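You operate a simulated robot arm through the tools that you are given. There is no shell and no other tool. Be economical: measure what you need, move in short steps, check, and stop when the job is done.

You run a simulated robot arm. Do the job below in one go: nothing can be reset, and whatever is moved stays where it is left.

JOB
Stack the tin that says "beans" from the top of the side table on top of the tin labelled "pears".
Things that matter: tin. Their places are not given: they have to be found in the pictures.

The check looks at the end state, three seconds after you hand in, the way a careful person would. Anything else that was tipped, shoved, dropped, spilled or broken makes it a failure.

ROBOT AND FRAMES
A 5-joint arm with a two-finger parallel gripper, fixed in place. Base frame: the origin is at the foot of the arm, x ahead of it, y to its left, z up; the work surface is at about z = 0. Units: mm, rad, N and s.
With the tool pointing down near the work surface it reaches from about 260 to 600 mm from the base axis. Its first joint turns from -1.152 to 1.152 rad. The tool tilts only in the upright plane through the base axis and itself; it spins freely about its own axis. Payload 1.57 kg.
The tool frame sits at the grasp point between the pads (the TCP): z along the fingers, y along the line on which they close. The tips reach 30 mm beyond it. Largest opening 80 mm; finger width 17, thickness 12; the body of the gripper, 40 by 82 mm, starts 80 mm behind the TCP.
Orientation is that of the tool frame in the base frame, as a unit quaternion [x, y, z, w]. With the fingers straight down and closing along the base's y, the tool's x points along the base's -x, its y along +y and its z along -z.

CONTROLS
- The arm moves only by the tool play_rows. Its argument "steps" is a list of rows, each a list of 3 entries, a list of its own where there are three numbers: the turn, a rotation vector about the tool's x, y, z in degrees, then the shift along the tool's x, y, z in mm, then the finger opening in mm, from 0 to 80. In form: [[[wx, wy, wz], [dx, dy, dz], fingers], ...]. A call has 1 to 20 rows; each row shifts and turns the commanded pose from where the row before left it, along the tool's axes as they then stand. Rows are played at 5 a second. More than 50 mm and 0.15 rad between two rows, or a gripper value outside its range, and nothing of the call is played. A pose out of reach is approached as far as the arm can. The call stops where the force on the tool passes 40 N (or 10 N more than at its start, if that is more) or the arm is blocked; 0.2 s more then pass. Each finger travels about 153 mm/s and halts on what it meets, pressing with about 27 N; the grip force reading is that of the motor and also rises with nothing between the fingers. The clock runs only during rows and for 0.2 s after the last one: add rows that do not move to give the fingers time. The reply holds the time, the measured pose of the TCP, the force on the tool along the base axes, the opening and the grip force, in the units named above and with some noise.
- Cameras (640 x 400 px; columns grow to the right, rows downward): "scene" is fixed at [48, 398.9, 542]; the picture's right is [-0.67, -0.74, 0.00], its down [-0.30, 0.27, -0.91] and it looks along [0.67, -0.61, -0.41] (base axes); focal length 265 px, centre (320, 200). "wrist" rides on the gripper at [-32, 0, -78] in the tool frame; the picture's right is [0.00, -1.00, 0.00], its down [0.97, 0.00, -0.24] and it looks along [0.24, 0.00, 0.97] (tool axes); focal length 218 px, centre (320, 200).
- snapshot(camera): a new picture of that camera. It takes no simulated time.
- point_at(camera, pixels): for up to 12 pixels [column, row] of the newest picture of that camera ("zoom" is the newest enlarged one), the place [x, y, z] in the base frame of the surface seen there, good to about 2 mm. It takes no simulated time.
- close_up(camera, box): a new picture of the part [left, top, right, bottom] of that camera's present view, enlarged. It takes no simulated time.
- sign_off(): hands the job in; it is judged then, once.

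Keep the steps short. Do not move on a guess: measure, check each grasp and each placing, and mend mistakes. In all there are 60 turns and 30 pictures (those below and enlarged ones count). Leave the gripper open and the arm clear of the work at the hand-in unless told otherwise, and finish with a single line.

The tools are called after ">>>" by a JSON object that holds its "op" and its "data". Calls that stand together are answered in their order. play_rows: Moves the arm, as the interface text tells. Its arguments: {"type":"object","properties":{"steps":{"type":"array","items":{"type":"array"}}},"required":["steps"]} The other tools are called the same way: snapshot (camera) takes a picture; point_at (camera, pixels) gives the place of the surface under pixels of a picture; close_up (camera, box) takes an enlarged picture of a part of a camera's view; sign_off () hands the job in.

At the start:

```text
t: 0.0
tcp_pos: [319.3, -60.5, 480.2]
tool_rot: [0.0, 1.0, 0.001, 0.0]
ft_force: [-0.5, -0.9, 0.5]
width: 79.9
grip_force: 0.0
```

scene: 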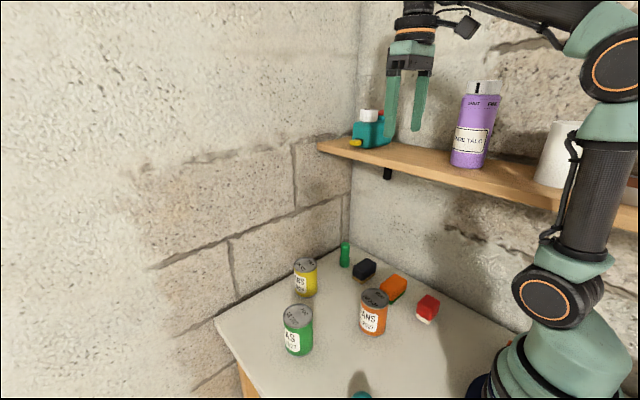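
wrist: 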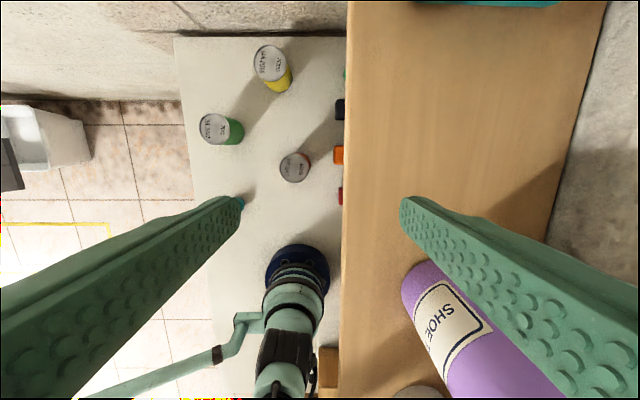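

I see three tins (yellow, green, orange) on the table and a shelf beside the gripper. I'll enlarge them to read the labels.

>>> {"op": "close_up", "data": {"camera": "scene", "box": [260, 230, 460, 370]}}

>>> {"op": "close_up", "data": {"camera": "wrist", "box": [180, 30, 350, 200]}}

```text
2.86 times, centred on (360, 300) of scene
```

zoom: 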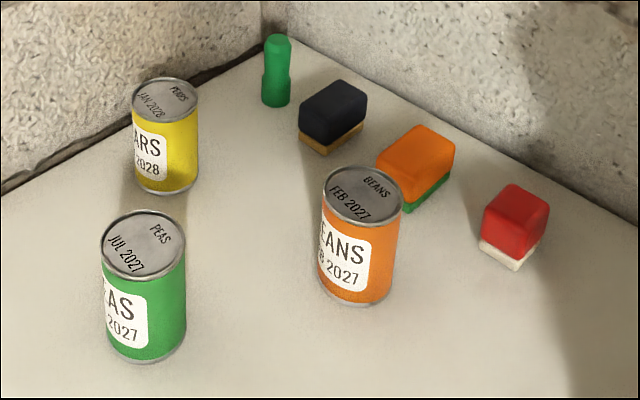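

```text
2.35 times, centred on (265, 115) of wrist
```

zoom: 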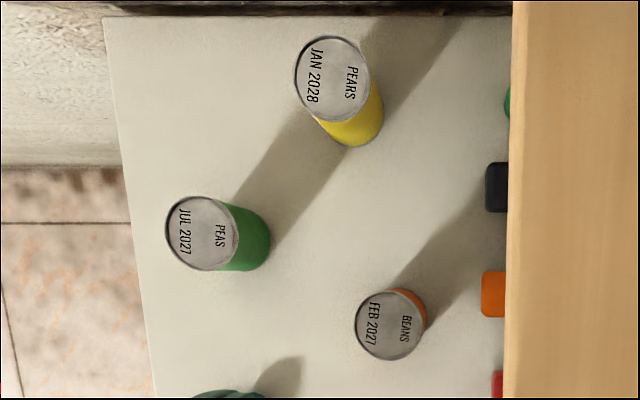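

Orange is beans, yellow is pears, and green (peas) is left alone. I'll measure the tin tops, the table, the nearby blocks and the shelf edge.

>>> {"op": "point_at", "data": {"camera": "zoom", "pixels": [[390, 325], [356, 325], [424, 325], [390, 291], [390, 359], [332, 79], [295, 79], [369, 79], [332, 38], [332, 120], [202, 233], [300, 300]]}}

>>> {"op": "snapshot", "data": {"camera": "scene"}}

>>> {"op": "point_at", "data": {"camera": "wrist", "pixels": [[349, 50], [346, 150], [344, 250], [338, 155], [339, 108], [342, 195], [240, 203], [185, 50], [200, 210], [300, 265]]}}

>>> {"op": "point_at", "data": {"camera": "scene", "pixels": [[374, 297], [305, 264], [394, 283], [365, 266], [345, 246], [428, 302], [363, 385], [330, 149], [450, 183], [387, 175], [298, 316]]}}

```text
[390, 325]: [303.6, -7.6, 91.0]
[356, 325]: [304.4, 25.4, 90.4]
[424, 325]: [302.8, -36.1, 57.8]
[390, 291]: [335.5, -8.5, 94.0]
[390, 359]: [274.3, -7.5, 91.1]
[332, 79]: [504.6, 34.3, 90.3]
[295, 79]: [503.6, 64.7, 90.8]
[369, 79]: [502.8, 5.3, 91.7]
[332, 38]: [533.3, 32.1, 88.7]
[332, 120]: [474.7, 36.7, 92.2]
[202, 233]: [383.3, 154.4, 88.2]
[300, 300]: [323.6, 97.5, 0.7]
```

```text
25 pictures are left
```

scene: 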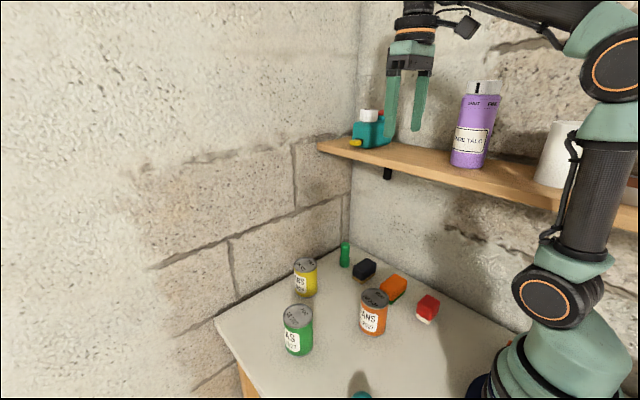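

```text
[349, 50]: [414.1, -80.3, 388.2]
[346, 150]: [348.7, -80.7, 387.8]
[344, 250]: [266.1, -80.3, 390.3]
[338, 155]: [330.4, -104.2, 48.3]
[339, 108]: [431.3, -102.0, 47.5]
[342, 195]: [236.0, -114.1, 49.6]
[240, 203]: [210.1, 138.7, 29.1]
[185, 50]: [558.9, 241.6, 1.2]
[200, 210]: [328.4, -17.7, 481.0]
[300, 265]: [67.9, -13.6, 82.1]
```

```text
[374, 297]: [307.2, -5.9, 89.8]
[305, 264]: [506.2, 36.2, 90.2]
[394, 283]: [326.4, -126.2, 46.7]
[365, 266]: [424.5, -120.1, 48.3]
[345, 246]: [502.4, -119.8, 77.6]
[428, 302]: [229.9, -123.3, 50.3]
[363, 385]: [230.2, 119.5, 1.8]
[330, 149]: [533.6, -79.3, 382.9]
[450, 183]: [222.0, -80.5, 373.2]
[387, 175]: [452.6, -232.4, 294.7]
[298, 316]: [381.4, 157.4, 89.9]
```

Beans is centred at about (305, -7) with its top at z 91. Pears is at about (504, 35) with the same height. The shelf edge is at y = -80 and z 373–390. I'll first move sideways away from the shelf to above the beans tin, then check.

>>> {"op": "play_rows", "data": {"steps": [[[0, 0, 0], [0, 18, 0], 80], [[0, 0, 0], [5, 18, 0], 80], [[0, 0, 0], [9, 17.5, 0], 80], [[0, 0, 0], [0, 0, 0], 80], [[0, 0, 0], [0, 0, 30], 80], [[0, 0, 0], [0, 0, 30], 80], [[0, 0, 0], [0, 0, 30], 80], [[0, 0, 0], [0, 0, 0], 80]]}}

>>> {"op": "snapshot", "data": {"camera": "scene"}}

>>> {"op": "snapshot", "data": {"camera": "wrist"}}

```text
t: 1.8
tcp_pos: [302.8, -6.1, 390.1]
tool_rot: [0.001, 1.0, 0.0, 0.0]
ft_force: [0.2, -1.0, -0.1]
width: 79.7
grip_force: 0.1
```

```text
24 pictures are left
```

scene: 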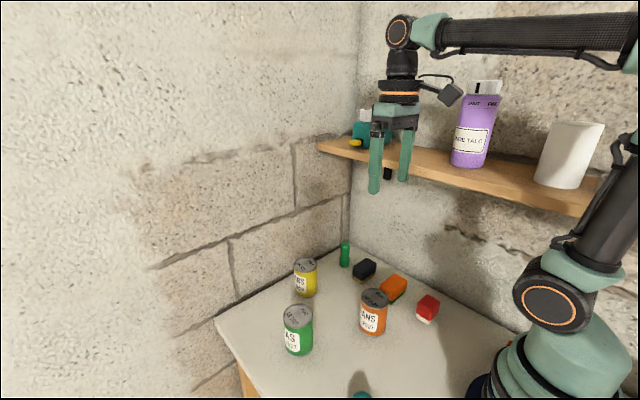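

```text
23 pictures are left
```

wrist: 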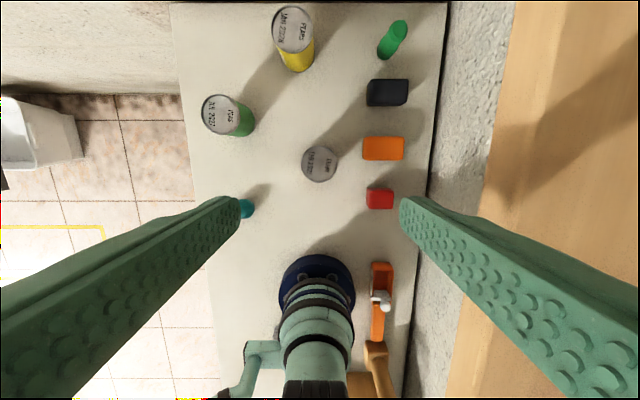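

Clear of the shelf, with the beans tin below. I'll descend to z ≈ 170 and re-measure the tin.

>>> {"op": "play_rows", "data": {"steps": [[[0, 0, 0], [0, 0, 30], 80], [[0, 0, 0], [0, 0, 30], 80], [[0, 0, 0], [0, 0, 30], 80], [[0, 0, 0], [0, 0, 30], 80], [[0, 0, 0], [0, 0, 30], 80], [[0, 0, 0], [0, 0, 30], 80], [[0, 0, 0], [0, 0, 30], 80], [[0, 0, 0], [0, 0, 10], 80], [[0, 0, 0], [0, 0, 0], 80]]}}

>>> {"op": "snapshot", "data": {"camera": "scene"}}

>>> {"op": "snapshot", "data": {"camera": "wrist"}}

```text
t: 3.8
tcp_pos: [304.3, -5.3, 169.0]
tool_rot: [0.0, 1.0, 0.0, -0.001]
ft_force: [0.3, -0.3, 0.1]
width: 80.2
grip_force: 0.1
```

```text
22 pictures are left
```

scene: 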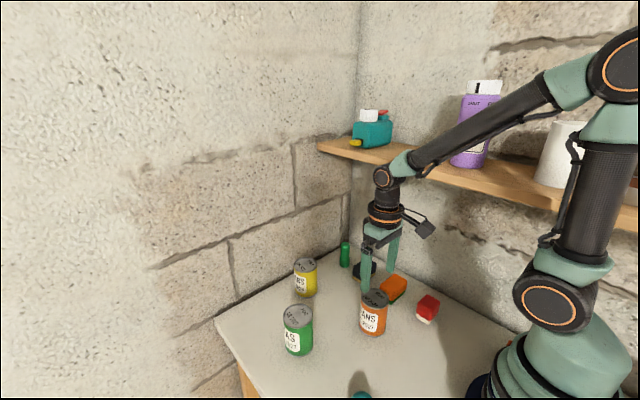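

```text
21 pictures are left
```

wrist: 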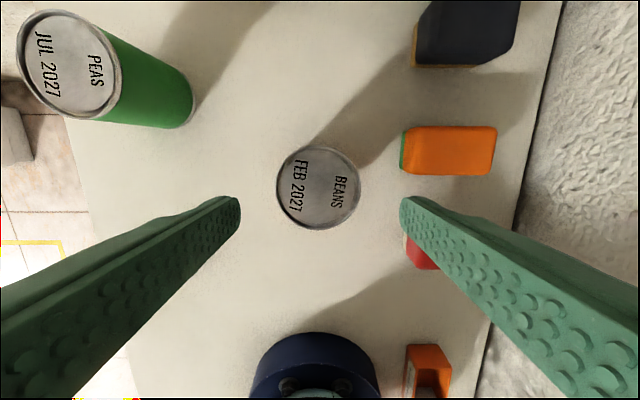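

The tin sits between the fingers around pixel (319, 187). I'll measure its rim exactly.

>>> {"op": "point_at", "data": {"camera": "wrist", "pixels": [[319, 187], [280, 187], [357, 187], [319, 149], [319, 226], [236, 205], [404, 205]]}}

```text
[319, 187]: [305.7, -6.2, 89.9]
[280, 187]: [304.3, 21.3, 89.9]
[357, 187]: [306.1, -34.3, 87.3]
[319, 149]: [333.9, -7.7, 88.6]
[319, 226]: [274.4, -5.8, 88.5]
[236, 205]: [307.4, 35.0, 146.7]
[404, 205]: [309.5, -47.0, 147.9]
```

The tin's centre is (304.5, -6.5), diameter about 60, and the fingers straddle it evenly. I'll descend 109 mm to z 60, tips at 30.

>>> {"op": "play_rows", "data": {"steps": [[[0, 0, 0], [0, -1, 20], 80], [[0, 0, 0], [0, 0, 20], 80], [[0, 0, 0], [0, 0, 20], 80], [[0, 0, 0], [0, 0, 20], 80], [[0, 0, 0], [0, 0, 20], 80], [[0, 0, 0], [0, 0, 9], 80], [[0, 0, 0], [0, 0, 0], 80]]}}

>>> {"op": "snapshot", "data": {"camera": "scene"}}

```text
t: 5.4
tcp_pos: [303.9, -8.5, 59.6]
tool_rot: [0.0, 1.0, 0.0, 0.001]
ft_force: [-0.1, -0.5, 0.2]
width: 80.0
grip_force: 0.0
```

```text
20 pictures are left
```

scene: 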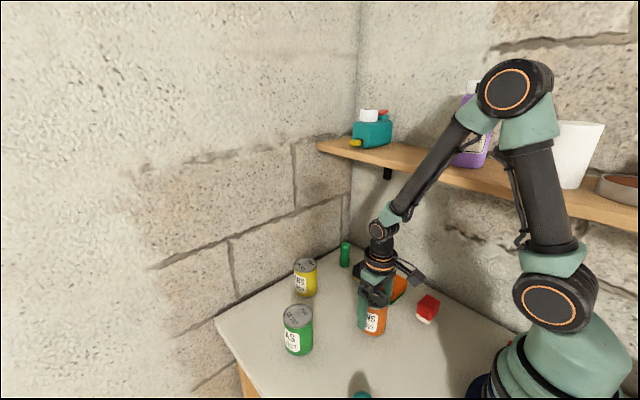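

Fingers are around the tin with no force read. Next I'll close and hold.

>>> {"op": "play_rows", "data": {"steps": [[[0, 0, 0], [0, 0, 0], 66], [[0, 0, 0], [0, 0, 0], 58], [[0, 0, 0], [0, 0, 0], 45], [[0, 0, 0], [0, 0, 0], 45], [[0, 0, 0], [0, 0, 0], 45]]}}

```text
t: 6.6
tcp_pos: [303.0, -8.3, 59.3]
tool_rot: [-0.001, 1.0, 0.001, -0.001]
ft_force: [0.1, -0.2, 0.3]
width: 60.8
grip_force: 26.9
```

The grip is firm: width 60.8 and 27 N. I'll lift 150 mm and check.

>>> {"op": "play_rows", "data": {"steps": [[[0, 0, 0], [0, 0, -10], 45], [[0, 0, 0], [0, 0, -20], 45], [[0, 0, 0], [0, 0, -20], 45], [[0, 0, 0], [0, 0, -25], 45], [[0, 0, 0], [0, 0, -25], 45], [[0, 0, 0], [0, 0, -25], 45], [[0, 0, 0], [0, 0, -25], 45], [[0, 0, 0], [0, 0, 0], 45]]}}

>>> {"op": "snapshot", "data": {"camera": "scene"}}

>>> {"op": "snapshot", "data": {"camera": "wrist"}}

```text
t: 8.4
tcp_pos: [303.7, -8.8, 212.6]
tool_rot: [-0.001, 1.0, 0.0, 0.0]
ft_force: [-0.2, 0.8, -4.0]
width: 60.5
grip_force: 26.8
```

```text
19 pictures are left
```

scene: 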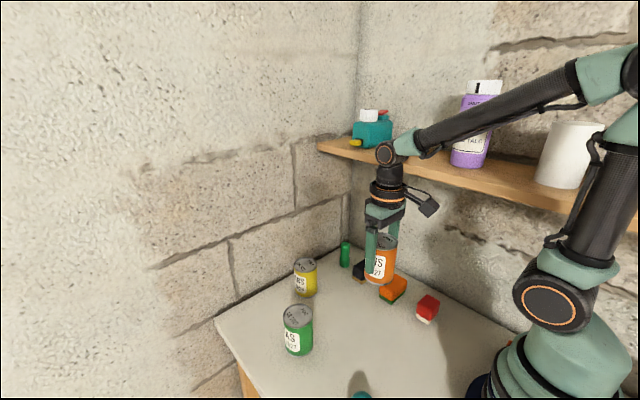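

```text
18 pictures are left
```

wrist: 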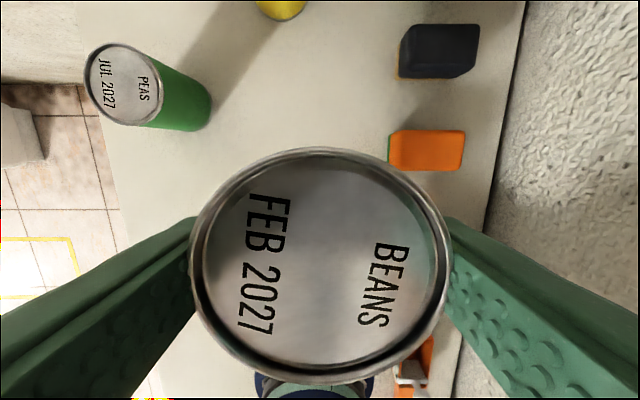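

The tin is held and upright. I'll measure its top in the hand, and the pears tin's rim in a close-up.

>>> {"op": "point_at", "data": {"camera": "wrist", "pixels": [[320, 155], [320, 375], [200, 265], [440, 265], [320, 260]]}}

>>> {"op": "close_up", "data": {"camera": "scene", "box": [280, 245, 332, 305]}}

```text
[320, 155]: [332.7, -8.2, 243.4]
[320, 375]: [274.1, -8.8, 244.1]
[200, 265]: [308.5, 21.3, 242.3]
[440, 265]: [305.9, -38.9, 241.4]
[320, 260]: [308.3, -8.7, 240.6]
```

```text
6.67 times, centred on (306, 275) of scene
```

zoom: 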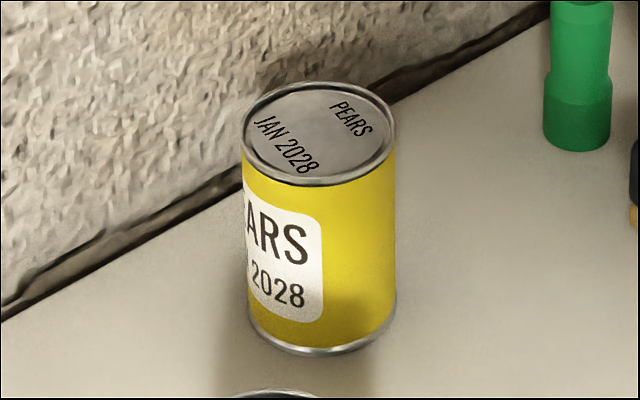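

The held tin is centred on the TCP, with its bottom at about z 151, roughly 60 mm above the pears top. I'll refine the pears rim points and check the wall position.

>>> {"op": "point_at", "data": {"camera": "zoom", "pixels": [[319, 134], [246, 134], [392, 134], [319, 86], [319, 181], [322, 352], [60, 150], [250, 40], [450, 20]]}}

>>> {"op": "play_rows", "data": {"steps": [[[0, 0, 0], [-15, 4, 0], 45], [[0, 0, 0], [-25, 6, 0], 45], [[0, 0, 0], [-25, 6, 0], 45], [[0, 0, 0], [-25, 6, 0], 45], [[0, 0, 0], [-20, 6, 0], 45], [[0, 0, 0], [-10, 2, 0], 45], [[0, 0, 0], [0, 0, 0], 45]]}}

>>> {"op": "snapshot", "data": {"camera": "wrist"}}

>>> {"op": "snapshot", "data": {"camera": "scene"}}

```text
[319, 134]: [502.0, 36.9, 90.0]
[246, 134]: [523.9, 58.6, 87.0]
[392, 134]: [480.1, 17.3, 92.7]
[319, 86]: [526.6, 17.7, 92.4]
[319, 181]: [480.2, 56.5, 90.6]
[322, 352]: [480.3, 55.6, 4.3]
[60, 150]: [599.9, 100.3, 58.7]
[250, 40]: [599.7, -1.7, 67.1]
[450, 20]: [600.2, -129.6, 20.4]
```

```text
t: 10.0
tcp_pos: [426.2, 22.0, 213.3]
tool_rot: [0.001, 1.0, 0.0, 0.0]
ft_force: [-0.4, -0.1, -3.2]
width: 60.4
grip_force: 26.7
```

```text
16 pictures are left
```

wrist: 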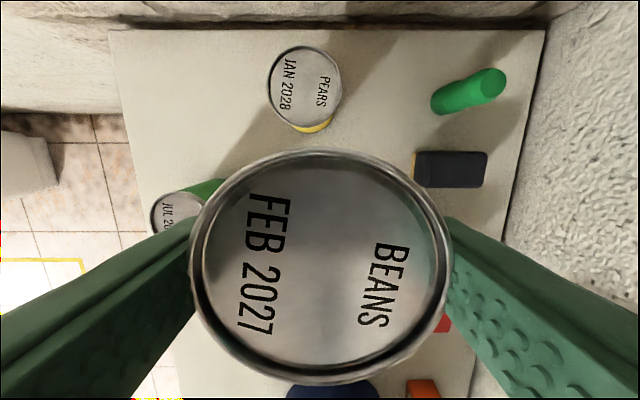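

```text
15 pictures are left
```

scene: 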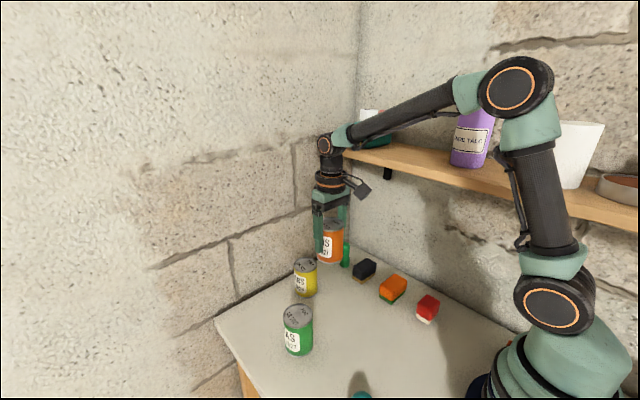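

The wall is at x = 600, leaving enough room. I'll measure the pears rim from this nearer view, centred at about (304, 86).

>>> {"op": "point_at", "data": {"camera": "wrist", "pixels": [[304, 87], [270, 87], [338, 87], [304, 50], [304, 123], [280, 61], [329, 61], [280, 112], [329, 112]]}}

>>> {"op": "point_at", "data": {"camera": "scene", "pixels": [[331, 262], [360, 192]]}}

```text
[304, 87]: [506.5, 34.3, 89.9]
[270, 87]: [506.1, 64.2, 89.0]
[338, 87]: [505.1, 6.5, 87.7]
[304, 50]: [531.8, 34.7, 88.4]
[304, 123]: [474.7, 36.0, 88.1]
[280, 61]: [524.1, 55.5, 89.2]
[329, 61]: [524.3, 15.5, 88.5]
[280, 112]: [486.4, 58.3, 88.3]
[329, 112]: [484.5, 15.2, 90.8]
```

```text
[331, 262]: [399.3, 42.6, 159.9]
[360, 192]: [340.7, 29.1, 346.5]
```

The pears centre is about (504, 35.5). I'll move +79 in x and +13.5 in y.

>>> {"op": "play_rows", "data": {"steps": [[[0, 0, 0], [-15, 3, 0], 45], [[0, 0, 0], [-25, 4.5, 0], 45], [[0, 0, 0], [-24, 4, 0], 45], [[0, 0, 0], [-15, 2, 0], 45], [[0, 0, 0], [0, 0, 0], 45], [[0, 0, 0], [0, 0, 0], 45]]}}

>>> {"op": "close_up", "data": {"camera": "scene", "box": [250, 140, 370, 310]}}

>>> {"op": "snapshot", "data": {"camera": "wrist"}}

>>> {"op": "point_at", "data": {"camera": "wrist", "pixels": [[320, 155], [320, 375], [200, 265], [440, 265]]}}

```text
t: 11.4
tcp_pos: [503.6, 34.9, 212.7]
tool_rot: [-0.001, 1.0, 0.0, 0.0]
ft_force: [0.5, -0.1, -3.0]
width: 60.8
grip_force: 26.3
```

```text
2.35 times, centred on (310, 225) of scene
```

zoom: 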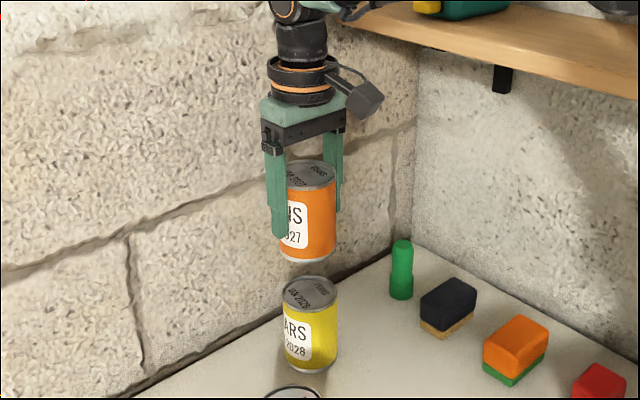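

```text
13 pictures are left
```

wrist: 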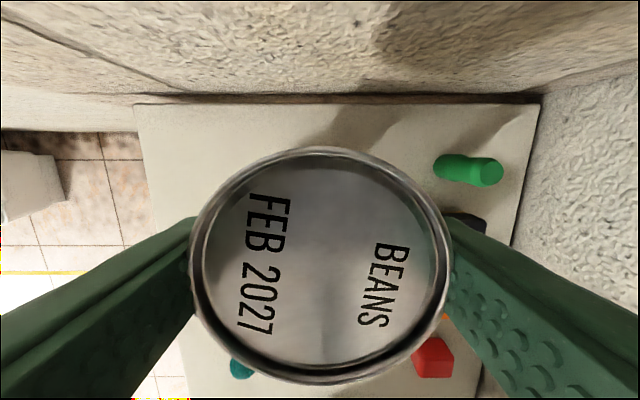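

```text
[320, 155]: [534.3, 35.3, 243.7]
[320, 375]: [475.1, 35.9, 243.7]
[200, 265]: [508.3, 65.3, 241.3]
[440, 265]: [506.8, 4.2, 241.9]
```

The held tin is at (504.5, 35), aligned with the pears. I'll lower 52 mm, leaving about 8 mm, then check from the side.

>>> {"op": "play_rows", "data": {"steps": [[[0, 0, 0], [0, 0, 15], 45], [[0, 0, 0], [0, 0, 20], 45], [[0, 0, 0], [0, 0, 12], 45], [[0, 0, 0], [0, 0, 5], 45], [[0, 0, 0], [0, 0, 0], 45], [[0, 0, 0], [0, 0, 0], 45]]}}

>>> {"op": "close_up", "data": {"camera": "scene", "box": [270, 200, 350, 310]}}

```text
t: 12.8
tcp_pos: [505.4, 35.3, 158.3]
tool_rot: [0.001, 1.0, 0.001, -0.001]
ft_force: [-0.1, 0.0, -2.9]
width: 60.9
grip_force: 27.6
```

```text
3.64 times, centred on (310, 255) of scene
```

zoom: 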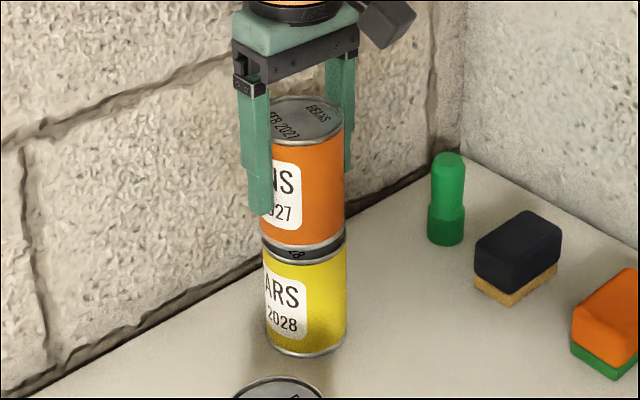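

Well aligned, with a small gap left. I'll lower in 1.5 mm steps and watch the force.

>>> {"op": "play_rows", "data": {"steps": [[[0, 0, 0], [0, 0, 1.5], 45], [[0, 0, 0], [0, 0, 1.5], 45], [[0, 0, 0], [0, 0, 1.5], 45], [[0, 0, 0], [0, 0, 0], 45]]}}

>>> {"op": "play_rows", "data": {"steps": [[[0, 0, 0], [0, 0, 1], 45], [[0, 0, 0], [0, 0, 0], 45]]}}

>>> {"op": "play_rows", "data": {"steps": [[[0, 0, 0], [0, 0, 1], 45], [[0, 0, 0], [0, 0, 0], 45]]}}

```text
t: 13.8
tcp_pos: [505.1, 35.5, 152.8]
tool_rot: [0.0, 1.0, 0.0, 0.0]
ft_force: [-0.6, -0.8, -3.9]
width: 61.0
grip_force: 26.9
```

```text
t: 14.4
tcp_pos: [504.9, 36.0, 152.4]
tool_rot: [0.001, 1.0, 0.0, 0.001]
ft_force: [-0.2, 0.7, -2.9]
width: 60.6
grip_force: 27.3
```

```text
t: 15.0
tcp_pos: [505.1, 35.2, 150.6]
tool_rot: [0.0, 1.0, 0.0, 0.0]
ft_force: [-0.2, 0.0, -2.8]
width: 60.8
grip_force: 26.9
```

Still carrying the weight (-3 N), so no contact yet. I'll continue in 0.7 mm steps.

>>> {"op": "play_rows", "data": {"steps": [[[0, 0, 0], [0, 0, 0.7], 45], [[0, 0, 0], [0, 0, 0], 45]]}}

>>> {"op": "close_up", "data": {"camera": "scene", "box": [280, 245, 332, 305]}}

```text
t: 15.6
tcp_pos: [503.6, 34.6, 150.9]
tool_rot: [-0.001, 1.0, 0.0, 0.0]
ft_force: [0.2, -0.7, -1.3]
width: 60.9
grip_force: 27.0
```

```text
6.67 times, centred on (306, 275) of scene
```

zoom: 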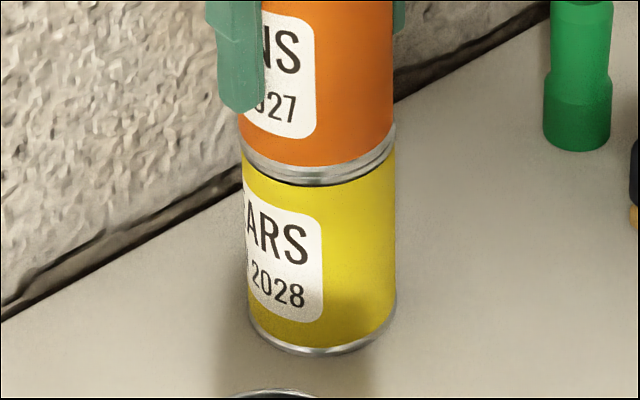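

The force fell to -1.3 N, so the tins are just touching. One more 0.6 mm step.

>>> {"op": "play_rows", "data": {"steps": [[[0, 0, 0], [0, 0, 0.6], 45], [[0, 0, 0], [0, 0, 0], 45]]}}

```text
t: 16.2
tcp_pos: [504.9, 35.3, 152.9]
tool_rot: [0.0, 1.0, 0.001, 0.0]
ft_force: [-0.5, -0.9, -1.8]
width: 60.7
grip_force: 27.0
```

>>> {"op": "play_rows", "data": {"steps": [[[0, 0, 0], [0, 0, 0.7], 45], [[0, 0, 0], [0, 0, 0], 45]]}}

```text
t: 16.8
tcp_pos: [504.3, 35.5, 151.3]
tool_rot: [0.0, 1.0, 0.0, 0.0]
ft_force: [-3.3, 2.9, 5.0]
width: 60.9
grip_force: 26.7
```

Contact: the force is now +5 N, so the tin is seated. I'll open slowly and evenly.

>>> {"op": "play_rows", "data": {"steps": [[[0, 0, 0], [0, 0, 0], 60], [[0, 0, 0], [0, 0, 0], 62], [[0, 0, 0], [0, 0, 0], 65], [[0, 0, 0], [0, 0, 0], 70], [[0, 0, 0], [0, 0, 0], 76], [[0, 0, 0], [0, 0, 0], 80], [[0, 0, 0], [0, 0, 0], 80]]}}

>>> {"op": "snapshot", "data": {"camera": "wrist"}}

>>> {"op": "close_up", "data": {"camera": "scene", "box": [270, 200, 350, 310]}}

```text
t: 18.4
tcp_pos: [504.5, 36.0, 150.7]
tool_rot: [0.0, 1.0, 0.0, 0.0]
ft_force: [-0.2, -0.4, 0.5]
width: 79.7
grip_force: 0.0
```

```text
10 pictures are left
```

wrist: 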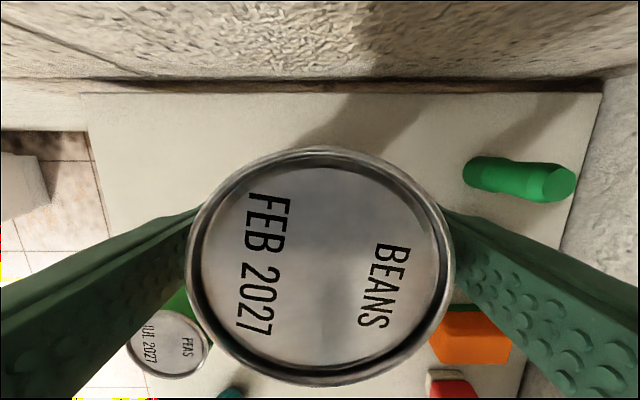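

```text
3.64 times, centred on (310, 255) of scene
```

zoom: 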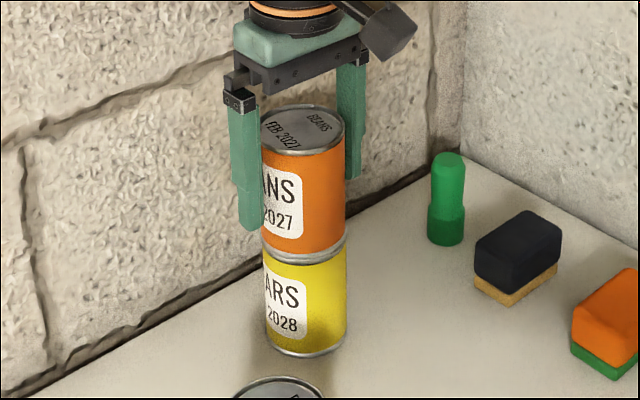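

The tins are stacked and free of the fingers. I'll go straight up, then back away.

>>> {"op": "play_rows", "data": {"steps": [[[0, 0, 0], [0, 0, -8], 80], [[0, 0, 0], [0, 0, -15], 80], [[0, 0, 0], [0, 0, -20], 80], [[0, 0, 0], [0, 0, -25], 80], [[0, 0, 0], [0, 0, -25], 80], [[0, 0, 0], [0, 0, -25], 80], [[0, 0, 0], [0, 0, -20], 80], [[0, 0, 0], [20, 0, 0], 80], [[0, 0, 0], [30, 0, 0], 80], [[0, 0, 0], [30, 0, 0], 80], [[0, 0, 0], [30, 0, 0], 80], [[0, 0, 0], [20, 0, 0], 80], [[0, 0, 0], [0, 0, 0], 80]]}}

>>> {"op": "snapshot", "data": {"camera": "scene"}}

>>> {"op": "snapshot", "data": {"camera": "wrist"}}

```text
t: 21.2
tcp_pos: [373.4, 36.8, 288.5]
tool_rot: [0.0, 1.0, 0.0, 0.0]
ft_force: [0.5, -0.5, 0.8]
width: 80.0
grip_force: 0.0
```

```text
8 pictures are left
```

scene: 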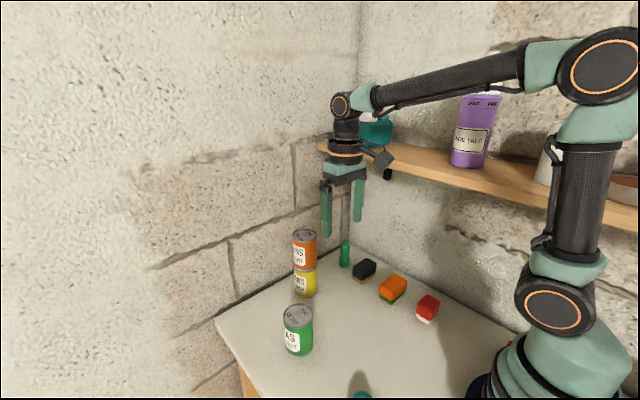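

```text
7 pictures are left
```

wrist: 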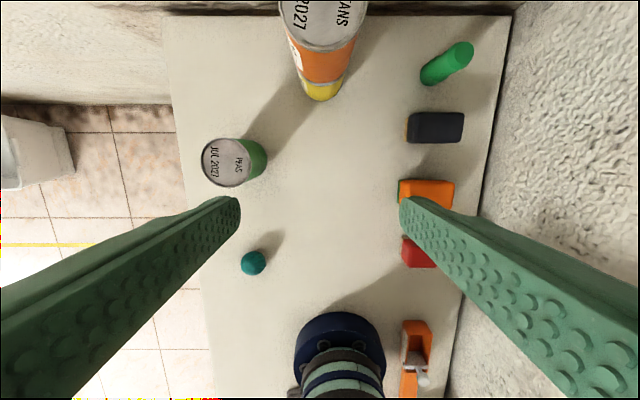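

The beans tin stands squarely on the pears tin, everything else is where it was, and the gripper is open and clear. Handing in.

>>> {"op": "sign_off", "data": {}}

```text
The job is handed in.
```

The beans tin is stacked upright on the pears tin, nothing else was disturbed, and the open gripper is clear of the work.
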